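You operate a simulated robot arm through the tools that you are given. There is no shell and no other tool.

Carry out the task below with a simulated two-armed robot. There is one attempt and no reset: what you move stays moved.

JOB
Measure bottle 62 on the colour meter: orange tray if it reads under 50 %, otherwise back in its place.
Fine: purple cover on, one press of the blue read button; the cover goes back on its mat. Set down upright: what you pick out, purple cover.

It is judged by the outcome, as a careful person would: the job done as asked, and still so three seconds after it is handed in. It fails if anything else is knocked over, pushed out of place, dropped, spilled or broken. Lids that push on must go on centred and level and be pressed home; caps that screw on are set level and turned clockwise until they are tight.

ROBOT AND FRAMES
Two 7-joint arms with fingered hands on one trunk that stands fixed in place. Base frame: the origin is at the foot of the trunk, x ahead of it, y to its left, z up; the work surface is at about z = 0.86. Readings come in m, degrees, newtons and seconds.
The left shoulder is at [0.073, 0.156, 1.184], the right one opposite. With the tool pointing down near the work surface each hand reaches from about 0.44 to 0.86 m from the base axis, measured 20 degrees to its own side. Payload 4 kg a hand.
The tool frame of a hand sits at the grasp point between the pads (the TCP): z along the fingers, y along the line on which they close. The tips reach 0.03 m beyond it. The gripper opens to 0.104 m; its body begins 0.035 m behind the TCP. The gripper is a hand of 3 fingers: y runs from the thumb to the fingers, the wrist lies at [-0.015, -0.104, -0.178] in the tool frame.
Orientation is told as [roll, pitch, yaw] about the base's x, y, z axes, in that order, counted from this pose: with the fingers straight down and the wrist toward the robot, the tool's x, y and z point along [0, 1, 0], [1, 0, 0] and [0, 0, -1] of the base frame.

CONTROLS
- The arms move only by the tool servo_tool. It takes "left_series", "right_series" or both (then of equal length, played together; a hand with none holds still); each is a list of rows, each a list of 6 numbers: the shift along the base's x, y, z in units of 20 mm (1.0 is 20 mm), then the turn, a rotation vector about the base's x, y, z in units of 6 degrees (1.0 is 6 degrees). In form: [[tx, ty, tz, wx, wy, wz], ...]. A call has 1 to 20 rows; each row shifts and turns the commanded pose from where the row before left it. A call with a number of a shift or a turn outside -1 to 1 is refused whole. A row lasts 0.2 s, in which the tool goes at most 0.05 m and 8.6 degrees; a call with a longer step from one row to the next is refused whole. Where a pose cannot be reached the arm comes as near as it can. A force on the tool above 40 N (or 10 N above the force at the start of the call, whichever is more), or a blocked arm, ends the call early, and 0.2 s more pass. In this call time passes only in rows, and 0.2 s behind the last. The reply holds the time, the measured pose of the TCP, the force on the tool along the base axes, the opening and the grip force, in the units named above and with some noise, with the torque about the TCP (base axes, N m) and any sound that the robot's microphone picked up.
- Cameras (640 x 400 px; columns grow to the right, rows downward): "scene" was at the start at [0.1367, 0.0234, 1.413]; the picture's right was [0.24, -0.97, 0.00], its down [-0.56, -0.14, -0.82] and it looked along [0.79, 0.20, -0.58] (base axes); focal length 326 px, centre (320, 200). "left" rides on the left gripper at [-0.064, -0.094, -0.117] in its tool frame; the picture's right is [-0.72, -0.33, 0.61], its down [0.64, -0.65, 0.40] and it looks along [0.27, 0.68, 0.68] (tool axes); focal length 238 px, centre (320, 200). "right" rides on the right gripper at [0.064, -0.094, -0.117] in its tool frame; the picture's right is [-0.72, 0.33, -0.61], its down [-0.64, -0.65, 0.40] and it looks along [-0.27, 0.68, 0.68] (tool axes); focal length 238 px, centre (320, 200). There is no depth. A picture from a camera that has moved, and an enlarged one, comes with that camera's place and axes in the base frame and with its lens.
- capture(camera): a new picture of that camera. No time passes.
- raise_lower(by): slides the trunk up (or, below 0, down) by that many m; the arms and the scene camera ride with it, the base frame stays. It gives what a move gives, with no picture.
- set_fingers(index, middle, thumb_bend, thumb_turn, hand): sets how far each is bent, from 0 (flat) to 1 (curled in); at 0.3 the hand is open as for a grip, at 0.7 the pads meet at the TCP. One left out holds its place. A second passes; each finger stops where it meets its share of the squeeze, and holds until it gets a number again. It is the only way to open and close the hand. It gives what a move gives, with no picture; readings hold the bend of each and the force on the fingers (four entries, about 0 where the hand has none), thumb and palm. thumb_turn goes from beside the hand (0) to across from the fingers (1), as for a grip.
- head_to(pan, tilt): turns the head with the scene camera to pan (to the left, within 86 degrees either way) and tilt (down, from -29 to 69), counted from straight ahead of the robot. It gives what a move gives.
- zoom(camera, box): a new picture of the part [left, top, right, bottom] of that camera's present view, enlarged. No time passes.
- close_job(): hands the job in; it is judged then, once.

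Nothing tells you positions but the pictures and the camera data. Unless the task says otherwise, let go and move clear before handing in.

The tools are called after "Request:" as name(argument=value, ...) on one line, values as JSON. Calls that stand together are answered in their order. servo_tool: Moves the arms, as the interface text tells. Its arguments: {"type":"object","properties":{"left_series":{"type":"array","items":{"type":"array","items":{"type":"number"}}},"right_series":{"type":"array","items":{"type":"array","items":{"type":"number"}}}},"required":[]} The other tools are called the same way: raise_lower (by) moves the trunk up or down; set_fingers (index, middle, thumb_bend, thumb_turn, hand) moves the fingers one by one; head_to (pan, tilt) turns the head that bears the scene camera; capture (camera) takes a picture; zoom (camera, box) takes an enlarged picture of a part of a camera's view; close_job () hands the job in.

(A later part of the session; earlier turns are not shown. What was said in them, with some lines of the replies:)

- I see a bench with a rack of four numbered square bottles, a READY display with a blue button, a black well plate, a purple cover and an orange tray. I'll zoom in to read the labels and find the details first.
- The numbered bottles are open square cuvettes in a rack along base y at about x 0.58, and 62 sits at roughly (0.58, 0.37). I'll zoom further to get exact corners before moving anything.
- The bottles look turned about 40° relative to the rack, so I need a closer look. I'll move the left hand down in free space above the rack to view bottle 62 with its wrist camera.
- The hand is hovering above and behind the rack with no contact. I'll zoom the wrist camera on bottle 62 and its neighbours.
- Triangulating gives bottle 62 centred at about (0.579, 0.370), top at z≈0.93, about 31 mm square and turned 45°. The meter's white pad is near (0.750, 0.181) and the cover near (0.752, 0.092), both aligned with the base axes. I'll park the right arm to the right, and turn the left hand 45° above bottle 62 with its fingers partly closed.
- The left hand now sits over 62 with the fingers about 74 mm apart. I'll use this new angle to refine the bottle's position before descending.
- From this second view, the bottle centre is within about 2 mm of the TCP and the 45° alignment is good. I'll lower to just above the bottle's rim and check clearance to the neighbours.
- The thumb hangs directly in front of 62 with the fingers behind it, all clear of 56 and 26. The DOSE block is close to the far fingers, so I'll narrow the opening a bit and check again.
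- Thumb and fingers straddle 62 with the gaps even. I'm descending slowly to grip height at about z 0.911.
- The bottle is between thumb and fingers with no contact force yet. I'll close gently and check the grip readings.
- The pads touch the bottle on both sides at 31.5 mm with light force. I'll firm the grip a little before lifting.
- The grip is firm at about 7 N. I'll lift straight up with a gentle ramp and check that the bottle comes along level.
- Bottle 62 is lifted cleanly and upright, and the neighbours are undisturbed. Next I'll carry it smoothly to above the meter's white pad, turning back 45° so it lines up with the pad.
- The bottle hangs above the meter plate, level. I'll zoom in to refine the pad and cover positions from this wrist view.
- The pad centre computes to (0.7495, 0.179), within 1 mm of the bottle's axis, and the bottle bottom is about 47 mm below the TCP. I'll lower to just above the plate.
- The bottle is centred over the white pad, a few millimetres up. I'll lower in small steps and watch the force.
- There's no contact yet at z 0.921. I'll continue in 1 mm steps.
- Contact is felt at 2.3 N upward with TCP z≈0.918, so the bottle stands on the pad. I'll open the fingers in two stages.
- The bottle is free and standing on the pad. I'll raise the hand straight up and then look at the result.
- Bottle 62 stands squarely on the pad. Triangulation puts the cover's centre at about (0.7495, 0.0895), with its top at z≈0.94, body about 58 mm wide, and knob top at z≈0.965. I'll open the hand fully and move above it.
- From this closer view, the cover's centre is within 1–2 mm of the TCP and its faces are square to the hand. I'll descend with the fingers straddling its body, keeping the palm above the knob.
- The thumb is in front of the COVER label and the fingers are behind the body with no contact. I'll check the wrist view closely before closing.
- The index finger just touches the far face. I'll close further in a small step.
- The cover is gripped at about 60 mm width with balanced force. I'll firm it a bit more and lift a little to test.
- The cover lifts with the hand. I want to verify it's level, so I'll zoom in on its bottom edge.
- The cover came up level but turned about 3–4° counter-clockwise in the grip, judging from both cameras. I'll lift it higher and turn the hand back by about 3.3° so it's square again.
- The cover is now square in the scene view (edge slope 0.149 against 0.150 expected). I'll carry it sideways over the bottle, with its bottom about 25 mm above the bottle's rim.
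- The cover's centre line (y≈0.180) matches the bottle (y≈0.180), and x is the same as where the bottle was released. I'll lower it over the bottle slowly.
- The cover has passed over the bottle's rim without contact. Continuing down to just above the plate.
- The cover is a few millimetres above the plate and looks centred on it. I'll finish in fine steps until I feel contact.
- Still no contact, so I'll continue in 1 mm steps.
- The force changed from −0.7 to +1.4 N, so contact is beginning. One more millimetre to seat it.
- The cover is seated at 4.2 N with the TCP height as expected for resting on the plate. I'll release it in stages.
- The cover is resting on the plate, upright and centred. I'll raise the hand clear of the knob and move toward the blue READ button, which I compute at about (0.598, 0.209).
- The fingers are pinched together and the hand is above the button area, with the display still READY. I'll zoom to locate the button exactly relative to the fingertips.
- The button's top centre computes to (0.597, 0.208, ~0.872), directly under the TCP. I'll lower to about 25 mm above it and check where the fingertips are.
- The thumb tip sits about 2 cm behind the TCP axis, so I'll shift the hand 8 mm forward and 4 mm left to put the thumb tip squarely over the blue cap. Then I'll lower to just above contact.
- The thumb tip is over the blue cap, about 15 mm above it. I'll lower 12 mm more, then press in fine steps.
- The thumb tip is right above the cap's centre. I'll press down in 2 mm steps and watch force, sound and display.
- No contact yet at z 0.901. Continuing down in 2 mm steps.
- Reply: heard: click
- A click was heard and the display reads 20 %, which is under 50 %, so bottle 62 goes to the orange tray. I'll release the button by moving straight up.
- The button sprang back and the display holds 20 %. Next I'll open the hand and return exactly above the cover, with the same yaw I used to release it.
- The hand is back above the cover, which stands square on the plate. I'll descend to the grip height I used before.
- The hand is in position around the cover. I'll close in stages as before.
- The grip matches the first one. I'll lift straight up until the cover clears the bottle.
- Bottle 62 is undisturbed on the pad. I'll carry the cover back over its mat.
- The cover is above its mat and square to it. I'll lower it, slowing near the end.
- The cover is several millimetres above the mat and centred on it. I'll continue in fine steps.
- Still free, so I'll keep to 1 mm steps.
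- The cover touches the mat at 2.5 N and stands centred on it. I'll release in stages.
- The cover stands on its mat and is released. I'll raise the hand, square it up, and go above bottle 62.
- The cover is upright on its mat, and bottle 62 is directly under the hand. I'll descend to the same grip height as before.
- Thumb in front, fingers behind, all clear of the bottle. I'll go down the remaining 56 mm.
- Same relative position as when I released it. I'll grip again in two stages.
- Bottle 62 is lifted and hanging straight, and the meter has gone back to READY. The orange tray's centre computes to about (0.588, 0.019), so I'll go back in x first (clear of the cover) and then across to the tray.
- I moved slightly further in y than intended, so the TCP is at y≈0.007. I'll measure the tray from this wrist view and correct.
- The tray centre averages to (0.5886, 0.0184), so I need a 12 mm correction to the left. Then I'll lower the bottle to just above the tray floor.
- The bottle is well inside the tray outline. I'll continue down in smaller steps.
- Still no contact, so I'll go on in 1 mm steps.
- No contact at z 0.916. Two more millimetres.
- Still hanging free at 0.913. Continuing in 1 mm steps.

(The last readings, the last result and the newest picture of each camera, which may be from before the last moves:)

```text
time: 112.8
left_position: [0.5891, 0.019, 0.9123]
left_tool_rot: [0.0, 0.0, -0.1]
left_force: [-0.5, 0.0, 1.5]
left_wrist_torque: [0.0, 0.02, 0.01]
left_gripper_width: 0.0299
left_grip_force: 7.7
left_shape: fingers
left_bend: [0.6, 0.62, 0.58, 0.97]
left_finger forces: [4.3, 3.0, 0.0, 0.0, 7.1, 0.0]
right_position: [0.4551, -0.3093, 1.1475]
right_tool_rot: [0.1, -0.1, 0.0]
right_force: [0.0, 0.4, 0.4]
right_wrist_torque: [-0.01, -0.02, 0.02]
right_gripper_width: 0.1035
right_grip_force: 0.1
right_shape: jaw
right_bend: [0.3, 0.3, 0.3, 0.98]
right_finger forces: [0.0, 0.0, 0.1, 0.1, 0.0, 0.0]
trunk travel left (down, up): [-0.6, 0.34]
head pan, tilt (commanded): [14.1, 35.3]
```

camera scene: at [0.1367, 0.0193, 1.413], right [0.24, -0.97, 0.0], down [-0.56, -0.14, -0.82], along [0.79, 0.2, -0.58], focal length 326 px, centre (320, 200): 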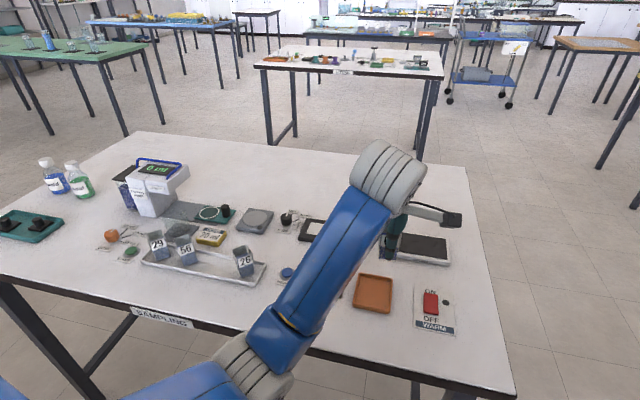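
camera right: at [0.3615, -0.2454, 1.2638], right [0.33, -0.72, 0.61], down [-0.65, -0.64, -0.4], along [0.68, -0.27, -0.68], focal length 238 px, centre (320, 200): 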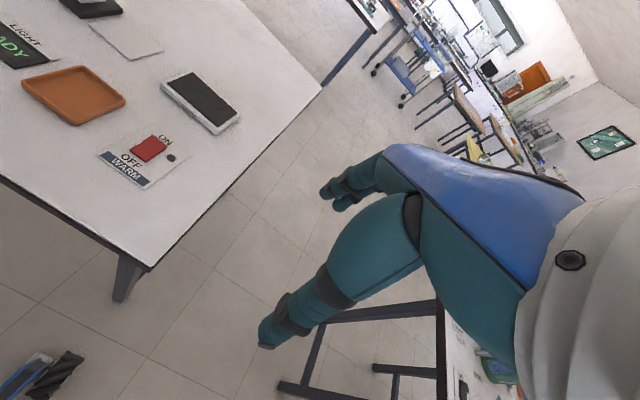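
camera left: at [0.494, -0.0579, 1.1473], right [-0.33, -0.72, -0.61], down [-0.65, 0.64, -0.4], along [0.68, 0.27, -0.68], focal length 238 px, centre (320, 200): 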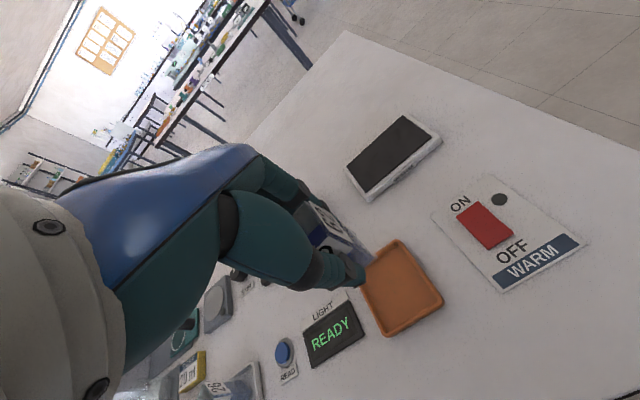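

Contact is beginning at 1.5 N, so the bottle is on the tray floor. Half a millimetre more to confirm, then I'll release with a small opening so the fingers stay inside the tray walls.

Request:
servo_tool(left_series=[[0, 0, -0.03, 0, 0, 0], [0, 0, 0, 0, 0, 0]])

Request:
set_fingers(hand="left", index=0.54, middle=0.54, thumb_bend=0.54)

Request:
zoom(camera="left", box=[260, 160, 420, 300])

Request:
zoom(camera="scene", box=[350, 250, 410, 320])

```text
time: 113.4
left_position: [0.5868, 0.0203, 0.9112]
left_tool_rot: [0.1, -0.1, -0.1]
left_force: [0.1, 0.1, 3.9]
left_wrist_torque: [-0.02, -0.02, 0.0]
left_gripper_width: 0.0302
left_grip_force: 7.8
left_shape: fingers
left_bend: [0.6, 0.62, 0.58, 0.97]
left_finger forces: [4.5, 3.1, 0.0, 0.1, 7.2, 0.0]
right_position: [0.455, -0.3092, 1.1487]
right_tool_rot: [0.1, 0.0, 0.0]
right_force: [-0.4, 0.6, 0.8]
right_wrist_torque: [0.01, -0.01, -0.02]
right_gripper_width: 0.1036
right_grip_force: 0.1
right_shape: jaw
right_bend: [0.3, 0.3, 0.3, 0.98]
right_finger forces: [0.0, 0.0, 0.0, 0.0, 0.0, 0.1]
trunk travel left (down, up): [-0.6, 0.34]
head pan, tilt (commanded): [14.1, 35.3]
```

```text
time: 114.4
left_position: [0.5879, 0.0199, 0.9112]
left_tool_rot: [0.1, 0.0, 0.0]
left_force: [-0.3, -0.6, -0.4]
left_wrist_torque: [-0.02, -0.01, 0.01]
left_gripper_width: 0.0409
left_grip_force: 0.1
left_shape: fingers
left_bend: [0.54, 0.54, 0.54, 0.97]
left_finger forces: [0.0, 0.0, 0.1, 0.1, 0.0, 0.0]
right_position: [0.4549, -0.308, 1.1483]
right_tool_rot: [0.0, 0.0, 0.0]
right_force: [0.7, 0.5, -0.1]
right_wrist_torque: [-0.02, 0.0, 0.01]
right_gripper_width: 0.1035
right_grip_force: 0.0
right_shape: jaw
right_bend: [0.3, 0.3, 0.3, 0.98]
right_finger forces: [0.0, 0.1, 0.0, 0.0, 0.0, 0.1]
trunk travel left (down, up): [-0.6, 0.34]
head pan, tilt (commanded): [14.1, 35.3]
```

```text
2.86 times, centred on (340, 230) of left
camera zoom: at [0.4945, -0.0449, 1.0278], right [-0.33, -0.72, -0.61], down [-0.65, 0.64, -0.4], along [0.68, 0.27, -0.68], focal length 681 px, centre (263, 114)
```

zoom: 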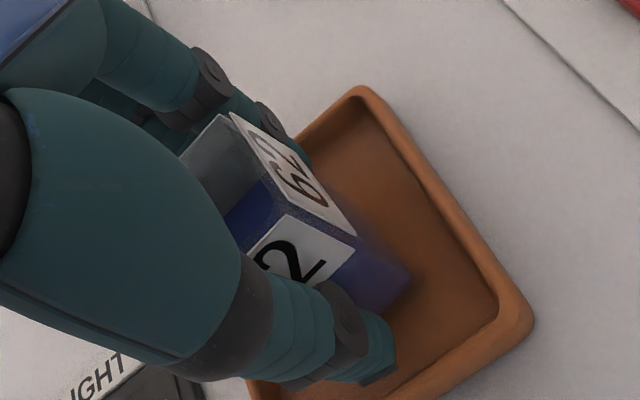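

```text
5.71 times, centred on (380, 285) of scene
camera zoom: at [0.1365, 0.0193, 1.413], right [0.24, -0.97, 0.0], down [-0.56, -0.14, -0.82], along [0.79, 0.2, -0.58], focal length 1862 px, centre (-23, -286)
```

zoom: 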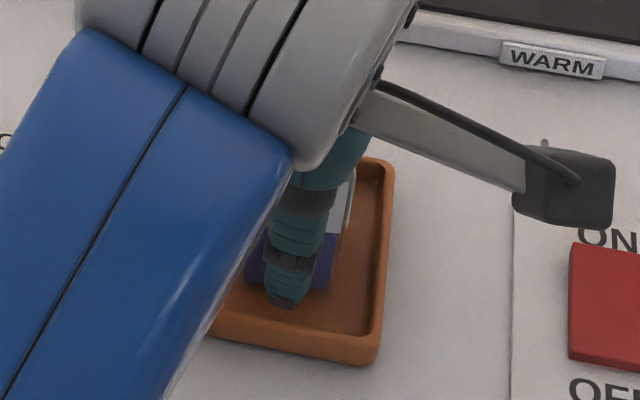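

The bottle is released and standing. I'll open slightly more (the tips are above the tray rim) and rise straight up.

Request:
set_fingers(hand="left", index=0.5, middle=0.5, thumb_bend=0.5)

Request:
servo_tool(left_series=[[0, 0, 0.2, 0, 0, 0], [0, 0, 0.3, 0, 0, 0], [0, 0, 0.4, 0, 0, 0], [0, 0, 0.4, 0, 0, 0], [0, 0, 0.5, 0, 0, 0], [0, 0, 0.6, 0, 0, 0], [0, 0, 0.8, 0, 0, 0], [0, 0, 0.8, 0, 0, 0], [0, 0, 0.8, 0, 0, 0], [0, 0, 0.8, 0, 0, 0], [0, 0, 0.8, 0, 0, 0], [0, 0, 0.8, 0, 0, 0]])

Request:
capture(camera="left")

Request:
capture(camera="scene")

```text
time: 115.4
left_position: [0.5875, 0.02, 0.9111]
left_tool_rot: [0.1, 0.0, -0.1]
left_force: [-0.7, -0.7, 0.2]
left_wrist_torque: [-0.02, -0.03, 0.01]
left_gripper_width: 0.0516
left_grip_force: 0.1
left_shape: fingers
left_bend: [0.5, 0.5, 0.5, 0.97]
left_finger forces: [0.0, 0.0, 0.0, 0.1, 0.0, 0.1]
right_position: [0.4549, -0.3089, 1.1487]
right_tool_rot: [0.2, 0.1, 0.0]
right_force: [0.7, 0.2, -0.7]
right_wrist_torque: [0.02, 0.01, 0.01]
right_gripper_width: 0.1037
right_grip_force: 0.0
right_shape: jaw
right_bend: [0.3, 0.3, 0.3, 0.98]
right_finger forces: [0.0, 0.1, 0.1, 0.0, 0.0, 0.1]
trunk travel left (down, up): [-0.6, 0.34]
head pan, tilt (commanded): [14.1, 35.3]
```

```text
time: 118.0
left_position: [0.5871, 0.0189, 1.0556]
left_tool_rot: [0.1, 0.1, 0.0]
left_force: [-0.3, -0.1, -0.3]
left_wrist_torque: [0.01, -0.01, 0.01]
left_gripper_width: 0.0516
left_grip_force: 0.0
left_shape: fingers
left_bend: [0.5, 0.5, 0.5, 0.97]
left_finger forces: [0.1, 0.0, 0.0, 0.0, 0.1, 0.0]
right_position: [0.4557, -0.309, 1.149]
right_tool_rot: [0.1, 0.0, 0.0]
right_force: [0.0, 0.2, -0.4]
right_wrist_torque: [0.02, 0.01, -0.01]
right_gripper_width: 0.1034
right_grip_force: 0.0
right_shape: jaw
right_bend: [0.3, 0.3, 0.3, 0.98]
right_finger forces: [0.0, 0.0, 0.1, 0.0, 0.0, 0.1]
trunk travel left (down, up): [-0.6, 0.34]
head pan, tilt (commanded): [14.1, 35.3]
```

```text
taken
camera left: at [0.4945, -0.0456, 1.1719], right [-0.33, -0.72, -0.61], down [-0.65, 0.64, -0.4], along [0.68, 0.27, -0.68], focal length 238 px, centre (320, 200)
```

left: 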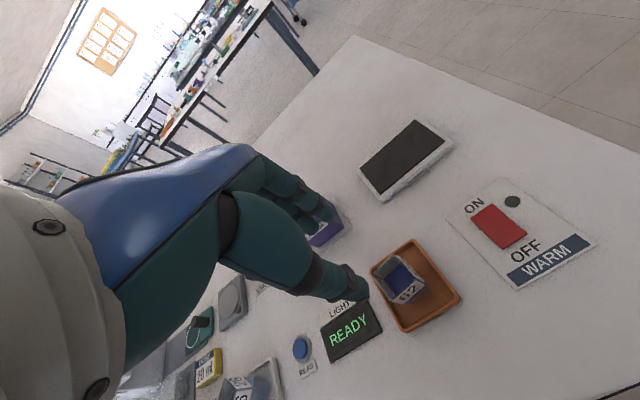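

```text
taken
camera scene: at [0.1365, 0.0189, 1.413], right [0.24, -0.97, 0.0], down [-0.56, -0.14, -0.82], along [0.79, 0.2, -0.58], focal length 326 px, centre (320, 200)
```

scene: 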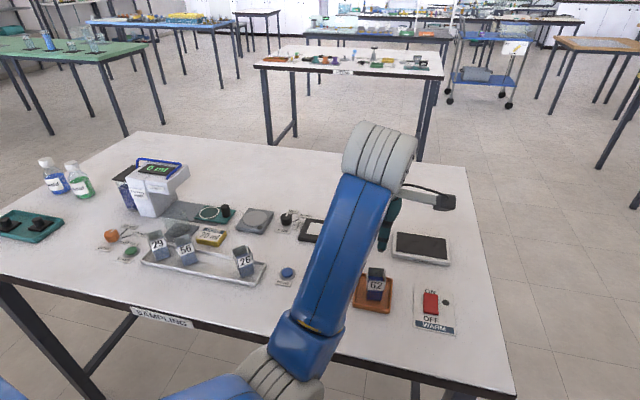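

Bottle 62 stands upright in the orange tray. I'll raise the arm and move it away to the left for a clear final inspection.

Request:
servo_tool(left_series=[[0, 0, 0.8, 0, 0, 0], [0, 0, 0.9, 0, 0, 0], [0, 0, 0.9, 0, 0, 0], [0, 0, 0.9, 0, 0, 0], [0, 0, 0.9, 0, 0, 0], [0, 0, 0.9, 0, 0, 0], [0, 0, 0.9, 0, 0, 0], [-0.2, 0.4, 0.4, 0, 0, 0], [-0.3, 0.8, 0, 0, 0, 0], [-0.3, 0.9, 0, 0, 0, 0], [-0.3, 0.9, 0, 0, 0, 0], [-0.3, 0.9, 0, 0, 0, 0], [-0.3, 0.9, 0, 0, 0, 0], [-0.3, 0.9, 0, 0, 0, 0], [-0.3, 0.9, 0, 0, 0, 0], [-0.3, 0.9, 0, 0, 0, 0], [-0.3, 0.9, 0, 0, 0, 0], [-0.3, 0.9, 0, 0, 0, 0], [-0.3, 0.9, 0, 0, 0, 0], [-0.3, 0.9, 0, 0, 0, 0]])

Request:
servo_tool(left_series=[[-0.1, 0.9, 0, 0, 0, 0], [-0.1, 0.9, 0, 0, 0, 0], [-0.1, 0.9, 0, 0, 0, 0], [-0.1, 0.9, 0, 0, 0, 0], [-0.1, 0.9, 0, 0, 0, 0], [-0.1, 0.9, 0, 0, 0, 0], [-0.1, 0.8, 0, 0, 0, 0], [0, 0.4, 0, 0, 0, 0]])

Request:
capture(camera="scene")

Request:
zoom(camera="scene", box=[280, 190, 460, 330])

Request:
zoom(camera="scene", box=[90, 190, 310, 310])

```text
time: 122.2
left_position: [0.5651, 0.2595, 1.1731]
left_tool_rot: [1.0, -0.4, 1.8]
left_force: [-0.2, 0.3, -0.2]
left_wrist_torque: [-0.02, 0.0, 0.03]
left_gripper_width: 0.0515
left_grip_force: 0.2
left_shape: fingers
left_bend: [0.5, 0.5, 0.5, 0.97]
left_finger forces: [0.1, 0.0, 0.0, 0.1, 0.1, 0.0]
left hand out of reach, approached as far as the arm can: row 5, 6, 7, 8, 9, 10, 11, 12, 13, 15
right_position: [0.4559, -0.3082, 1.1486]
right_tool_rot: [0.0, 0.0, 0.0]
right_force: [0.5, 0.2, 0.7]
right_wrist_torque: [-0.03, -0.01, 0.02]
right_gripper_width: 0.1037
right_grip_force: 0.2
right_shape: jaw
right_bend: [0.3, 0.3, 0.3, 0.98]
right_finger forces: [0.0, 0.0, 0.0, 0.1, 0.0, 0.0]
trunk travel left (down, up): [-0.6, 0.34]
head pan, tilt (commanded): [14.1, 35.3]
```

```text
time: 124.0
left_position: [0.5516, 0.3748, 1.1699]
left_tool_rot: [0.0, 0.0, -0.1]
left_force: [0.2, 0.9, -0.5]
left_wrist_torque: [0.0, -0.01, 0.01]
left_gripper_width: 0.0516
left_grip_force: 0.0
left_shape: fingers
left_bend: [0.5, 0.5, 0.5, 0.97]
left_finger forces: [0.0, 0.1, 0.0, 0.0, 0.0, 0.1]
right_position: [0.4552, -0.3077, 1.1488]
right_tool_rot: [0.0, 0.0, 0.0]
right_force: [0.0, 0.1, 0.1]
right_wrist_torque: [0.02, 0.0, 0.0]
right_gripper_width: 0.1034
right_grip_force: 0.0
right_shape: jaw
right_bend: [0.3, 0.3, 0.3, 0.98]
right_finger forces: [0.0, 0.0, 0.1, 0.1, 0.0, 0.0]
trunk travel left (down, up): [-0.6, 0.34]
head pan, tilt (commanded): [14.1, 35.3]
```

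```text
taken
camera scene: at [0.1368, 0.0207, 1.413], right [0.24, -0.97, 0.0], down [-0.56, -0.14, -0.82], along [0.79, 0.2, -0.58], focal length 326 px, centre (320, 200)
```

scene: 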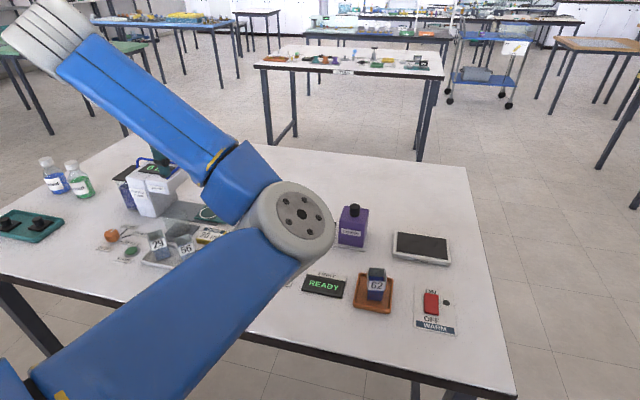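

```text
2.86 times, centred on (370, 260) of scene
camera zoom: at [0.1368, 0.0207, 1.413], right [0.24, -0.97, 0.0], down [-0.56, -0.14, -0.82], along [0.79, 0.2, -0.58], focal length 931 px, centre (177, 29)
```

zoom: 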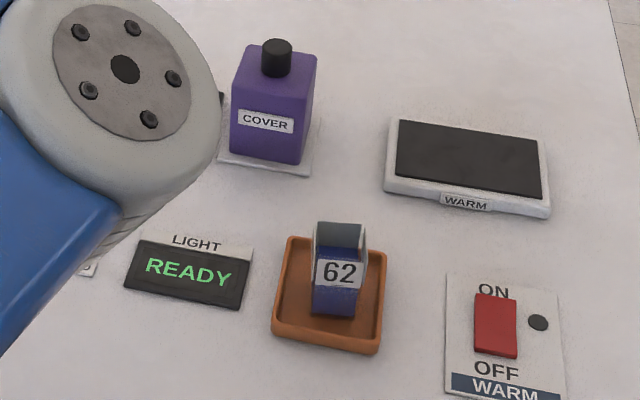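

```text
2.91 times, centred on (200, 250) of scene
camera zoom: at [0.1368, 0.0207, 1.413], right [0.24, -0.97, 0.0], down [-0.56, -0.14, -0.82], along [0.79, 0.2, -0.58], focal length 948 px, centre (669, 54)
```

zoom: 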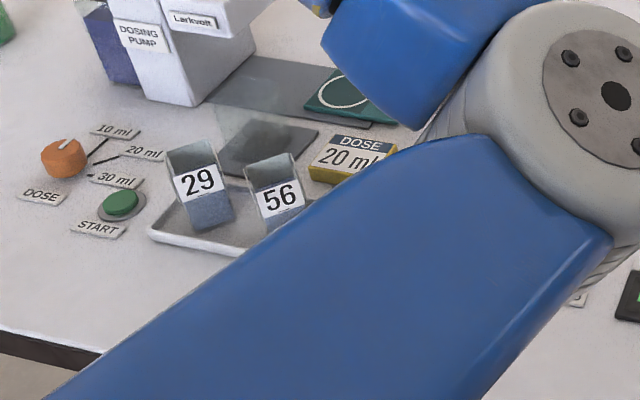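

The arm swung its elbow inward while retreating but stayed high, and no contact was reported. I'll check the hidden part of the bench with the wrist cameras.

Request:
capture(camera="left")

Request:
capture(camera="right")

```text
taken
camera left: at [0.4583, 0.3103, 1.287], right [-0.33, -0.72, -0.61], down [-0.65, 0.64, -0.4], along [0.68, 0.27, -0.68], focal length 238 px, centre (320, 200)
```

left: 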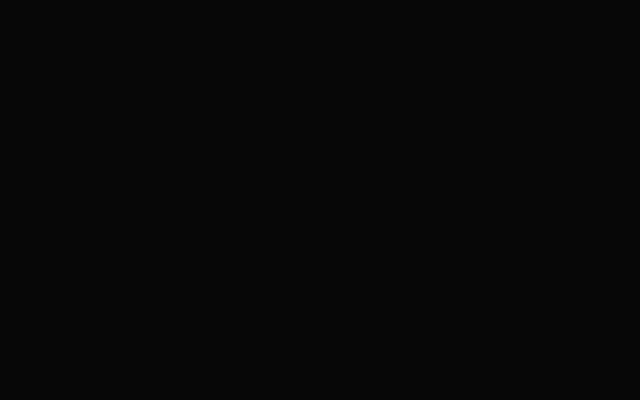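

```text
taken
camera right: at [0.3613, -0.2451, 1.2639], right [0.33, -0.72, 0.61], down [-0.65, -0.64, -0.4], along [0.68, -0.27, -0.68], focal length 238 px, centre (320, 200)
```

right: 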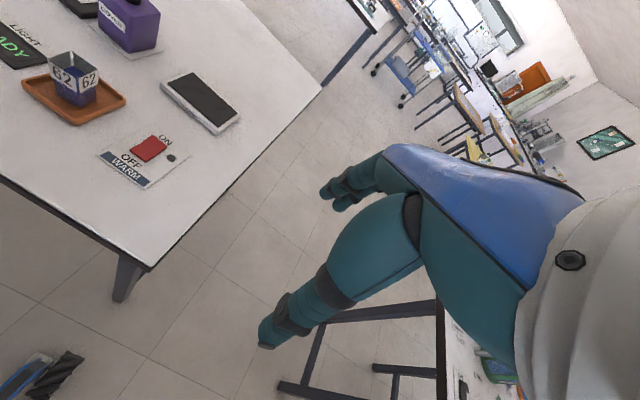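

The left camera is covered by its own arm in this folded posture, so I'll unfold by moving the hand outward to the left and up, in free air, to uncover the bench.

Request:
servo_tool(left_series=[[0, 0.4, 0.3, 0, 0, 0], [0, 0.6, 0.3, 0, 0, 0], [0, 0.6, 0.3, 0, 0, 0], [0, 0.6, 0.3, 0, 0, 0], [0, 0.6, 0.3, 0, 0, 0], [0, 0.6, 0.3, 0, 0, 0], [0, 0.5, 0.3, 0, 0, 0], [0, 0.3, 0.2, 0, 0, 0], [0, 0, 0, 0, 0, 0]])

Request:
capture(camera="scene")

Request:
capture(camera="left")

```text
time: 126.0
left_position: [0.5517, 0.4583, 1.217]
left_tool_rot: [0.0, 0.0, 0.0]
left_force: [-0.7, 0.0, -0.8]
left_wrist_torque: [-0.01, 0.01, 0.0]
left_gripper_width: 0.0515
left_grip_force: 0.0
left_shape: fingers
left_bend: [0.5, 0.5, 0.5, 0.97]
left_finger forces: [0.0, 0.1, 0.0, 0.1, 0.0, 0.0]
right_position: [0.4545, -0.3084, 1.1483]
right_tool_rot: [0.0, 0.0, -0.1]
right_force: [-0.2, -0.2, 0.4]
right_wrist_torque: [-0.05, 0.01, -0.01]
right_gripper_width: 0.1037
right_grip_force: 0.0
right_shape: jaw
right_bend: [0.3, 0.3, 0.3, 0.98]
right_finger forces: [0.1, 0.0, 0.0, 0.0, 0.0, 0.0]
trunk travel left (down, up): [-0.6, 0.34]
head pan, tilt (commanded): [14.1, 35.3]
```

```text
taken
camera scene: at [0.1369, 0.0208, 1.413], right [0.24, -0.97, 0.0], down [-0.56, -0.14, -0.82], along [0.79, 0.2, -0.58], focal length 326 px, centre (320, 200)
```

scene: 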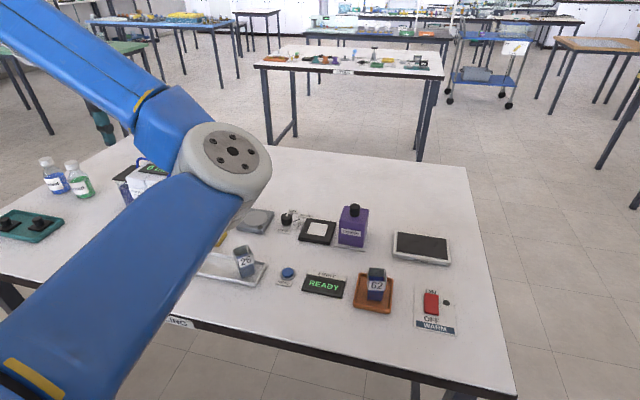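

```text
taken
camera left: at [0.4581, 0.3944, 1.3337], right [-0.33, -0.72, -0.61], down [-0.65, 0.64, -0.4], along [0.68, 0.27, -0.68], focal length 238 px, centre (320, 200)
```

left: 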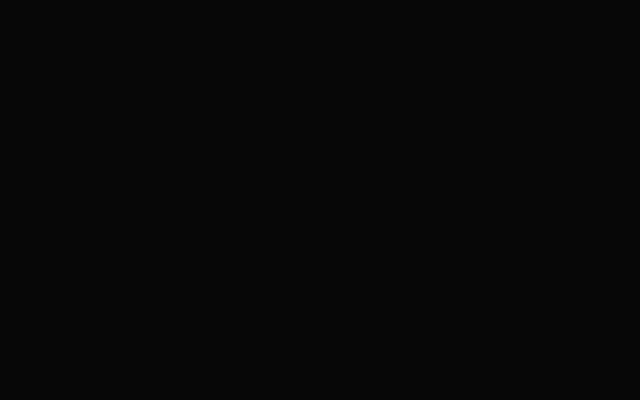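

Now 26, the button, plate, cover and tray are all visible, while 29, 56 and the pump were visible just before. I'll zoom for a final check.

Request:
zoom(camera="scene", box=[200, 190, 400, 315])

Request:
zoom(camera="scene", box=[330, 190, 460, 330])

```text
3.20 times, centred on (300, 252) of scene
camera zoom: at [0.1369, 0.0208, 1.413], right [0.24, -0.97, 0.0], down [-0.56, -0.14, -0.82], along [0.79, 0.2, -0.58], focal length 1043 px, centre (384, 32)
```

zoom: 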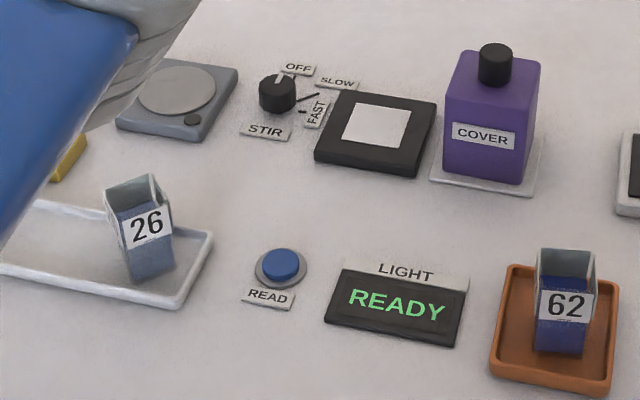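

```text
2.86 times, centred on (395, 260) of scene
camera zoom: at [0.1369, 0.0208, 1.413], right [0.24, -0.97, 0.0], down [-0.56, -0.14, -0.82], along [0.79, 0.2, -0.58], focal length 931 px, centre (106, 29)
```

zoom: 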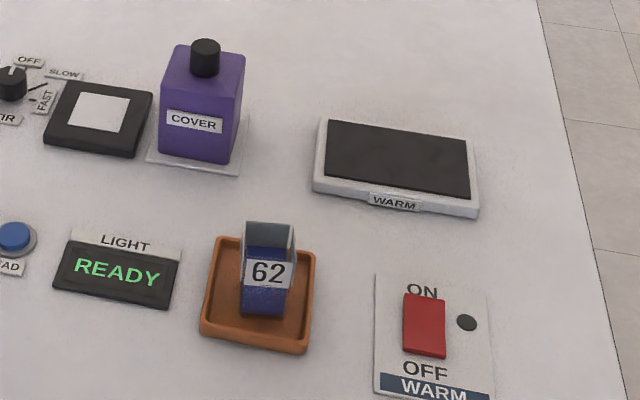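

Bottle 62 read 20 % and stands upright in the orange tray. The purple cover is upright on its mat, the meter shows READY again after one press, and everything else is in place. Both hands are clear, so I'm handing in.

Request:
close_job()

```text
The job is handed in.
```

Bottle 62 read 20 % on the colour meter, under the 50 % limit, so I put it upright in the orange tray.

I took the reading with the purple cover on and one press of the blue button; the microphone picked up a single click. The cover is back upright on its mat, and the meter shows READY again.

In the last pictures, the other three bottles and everything else on the bench looked undisturbed, and no contact was reported while the arms moved clear. The job has been handed in, but I have no judging result to report.
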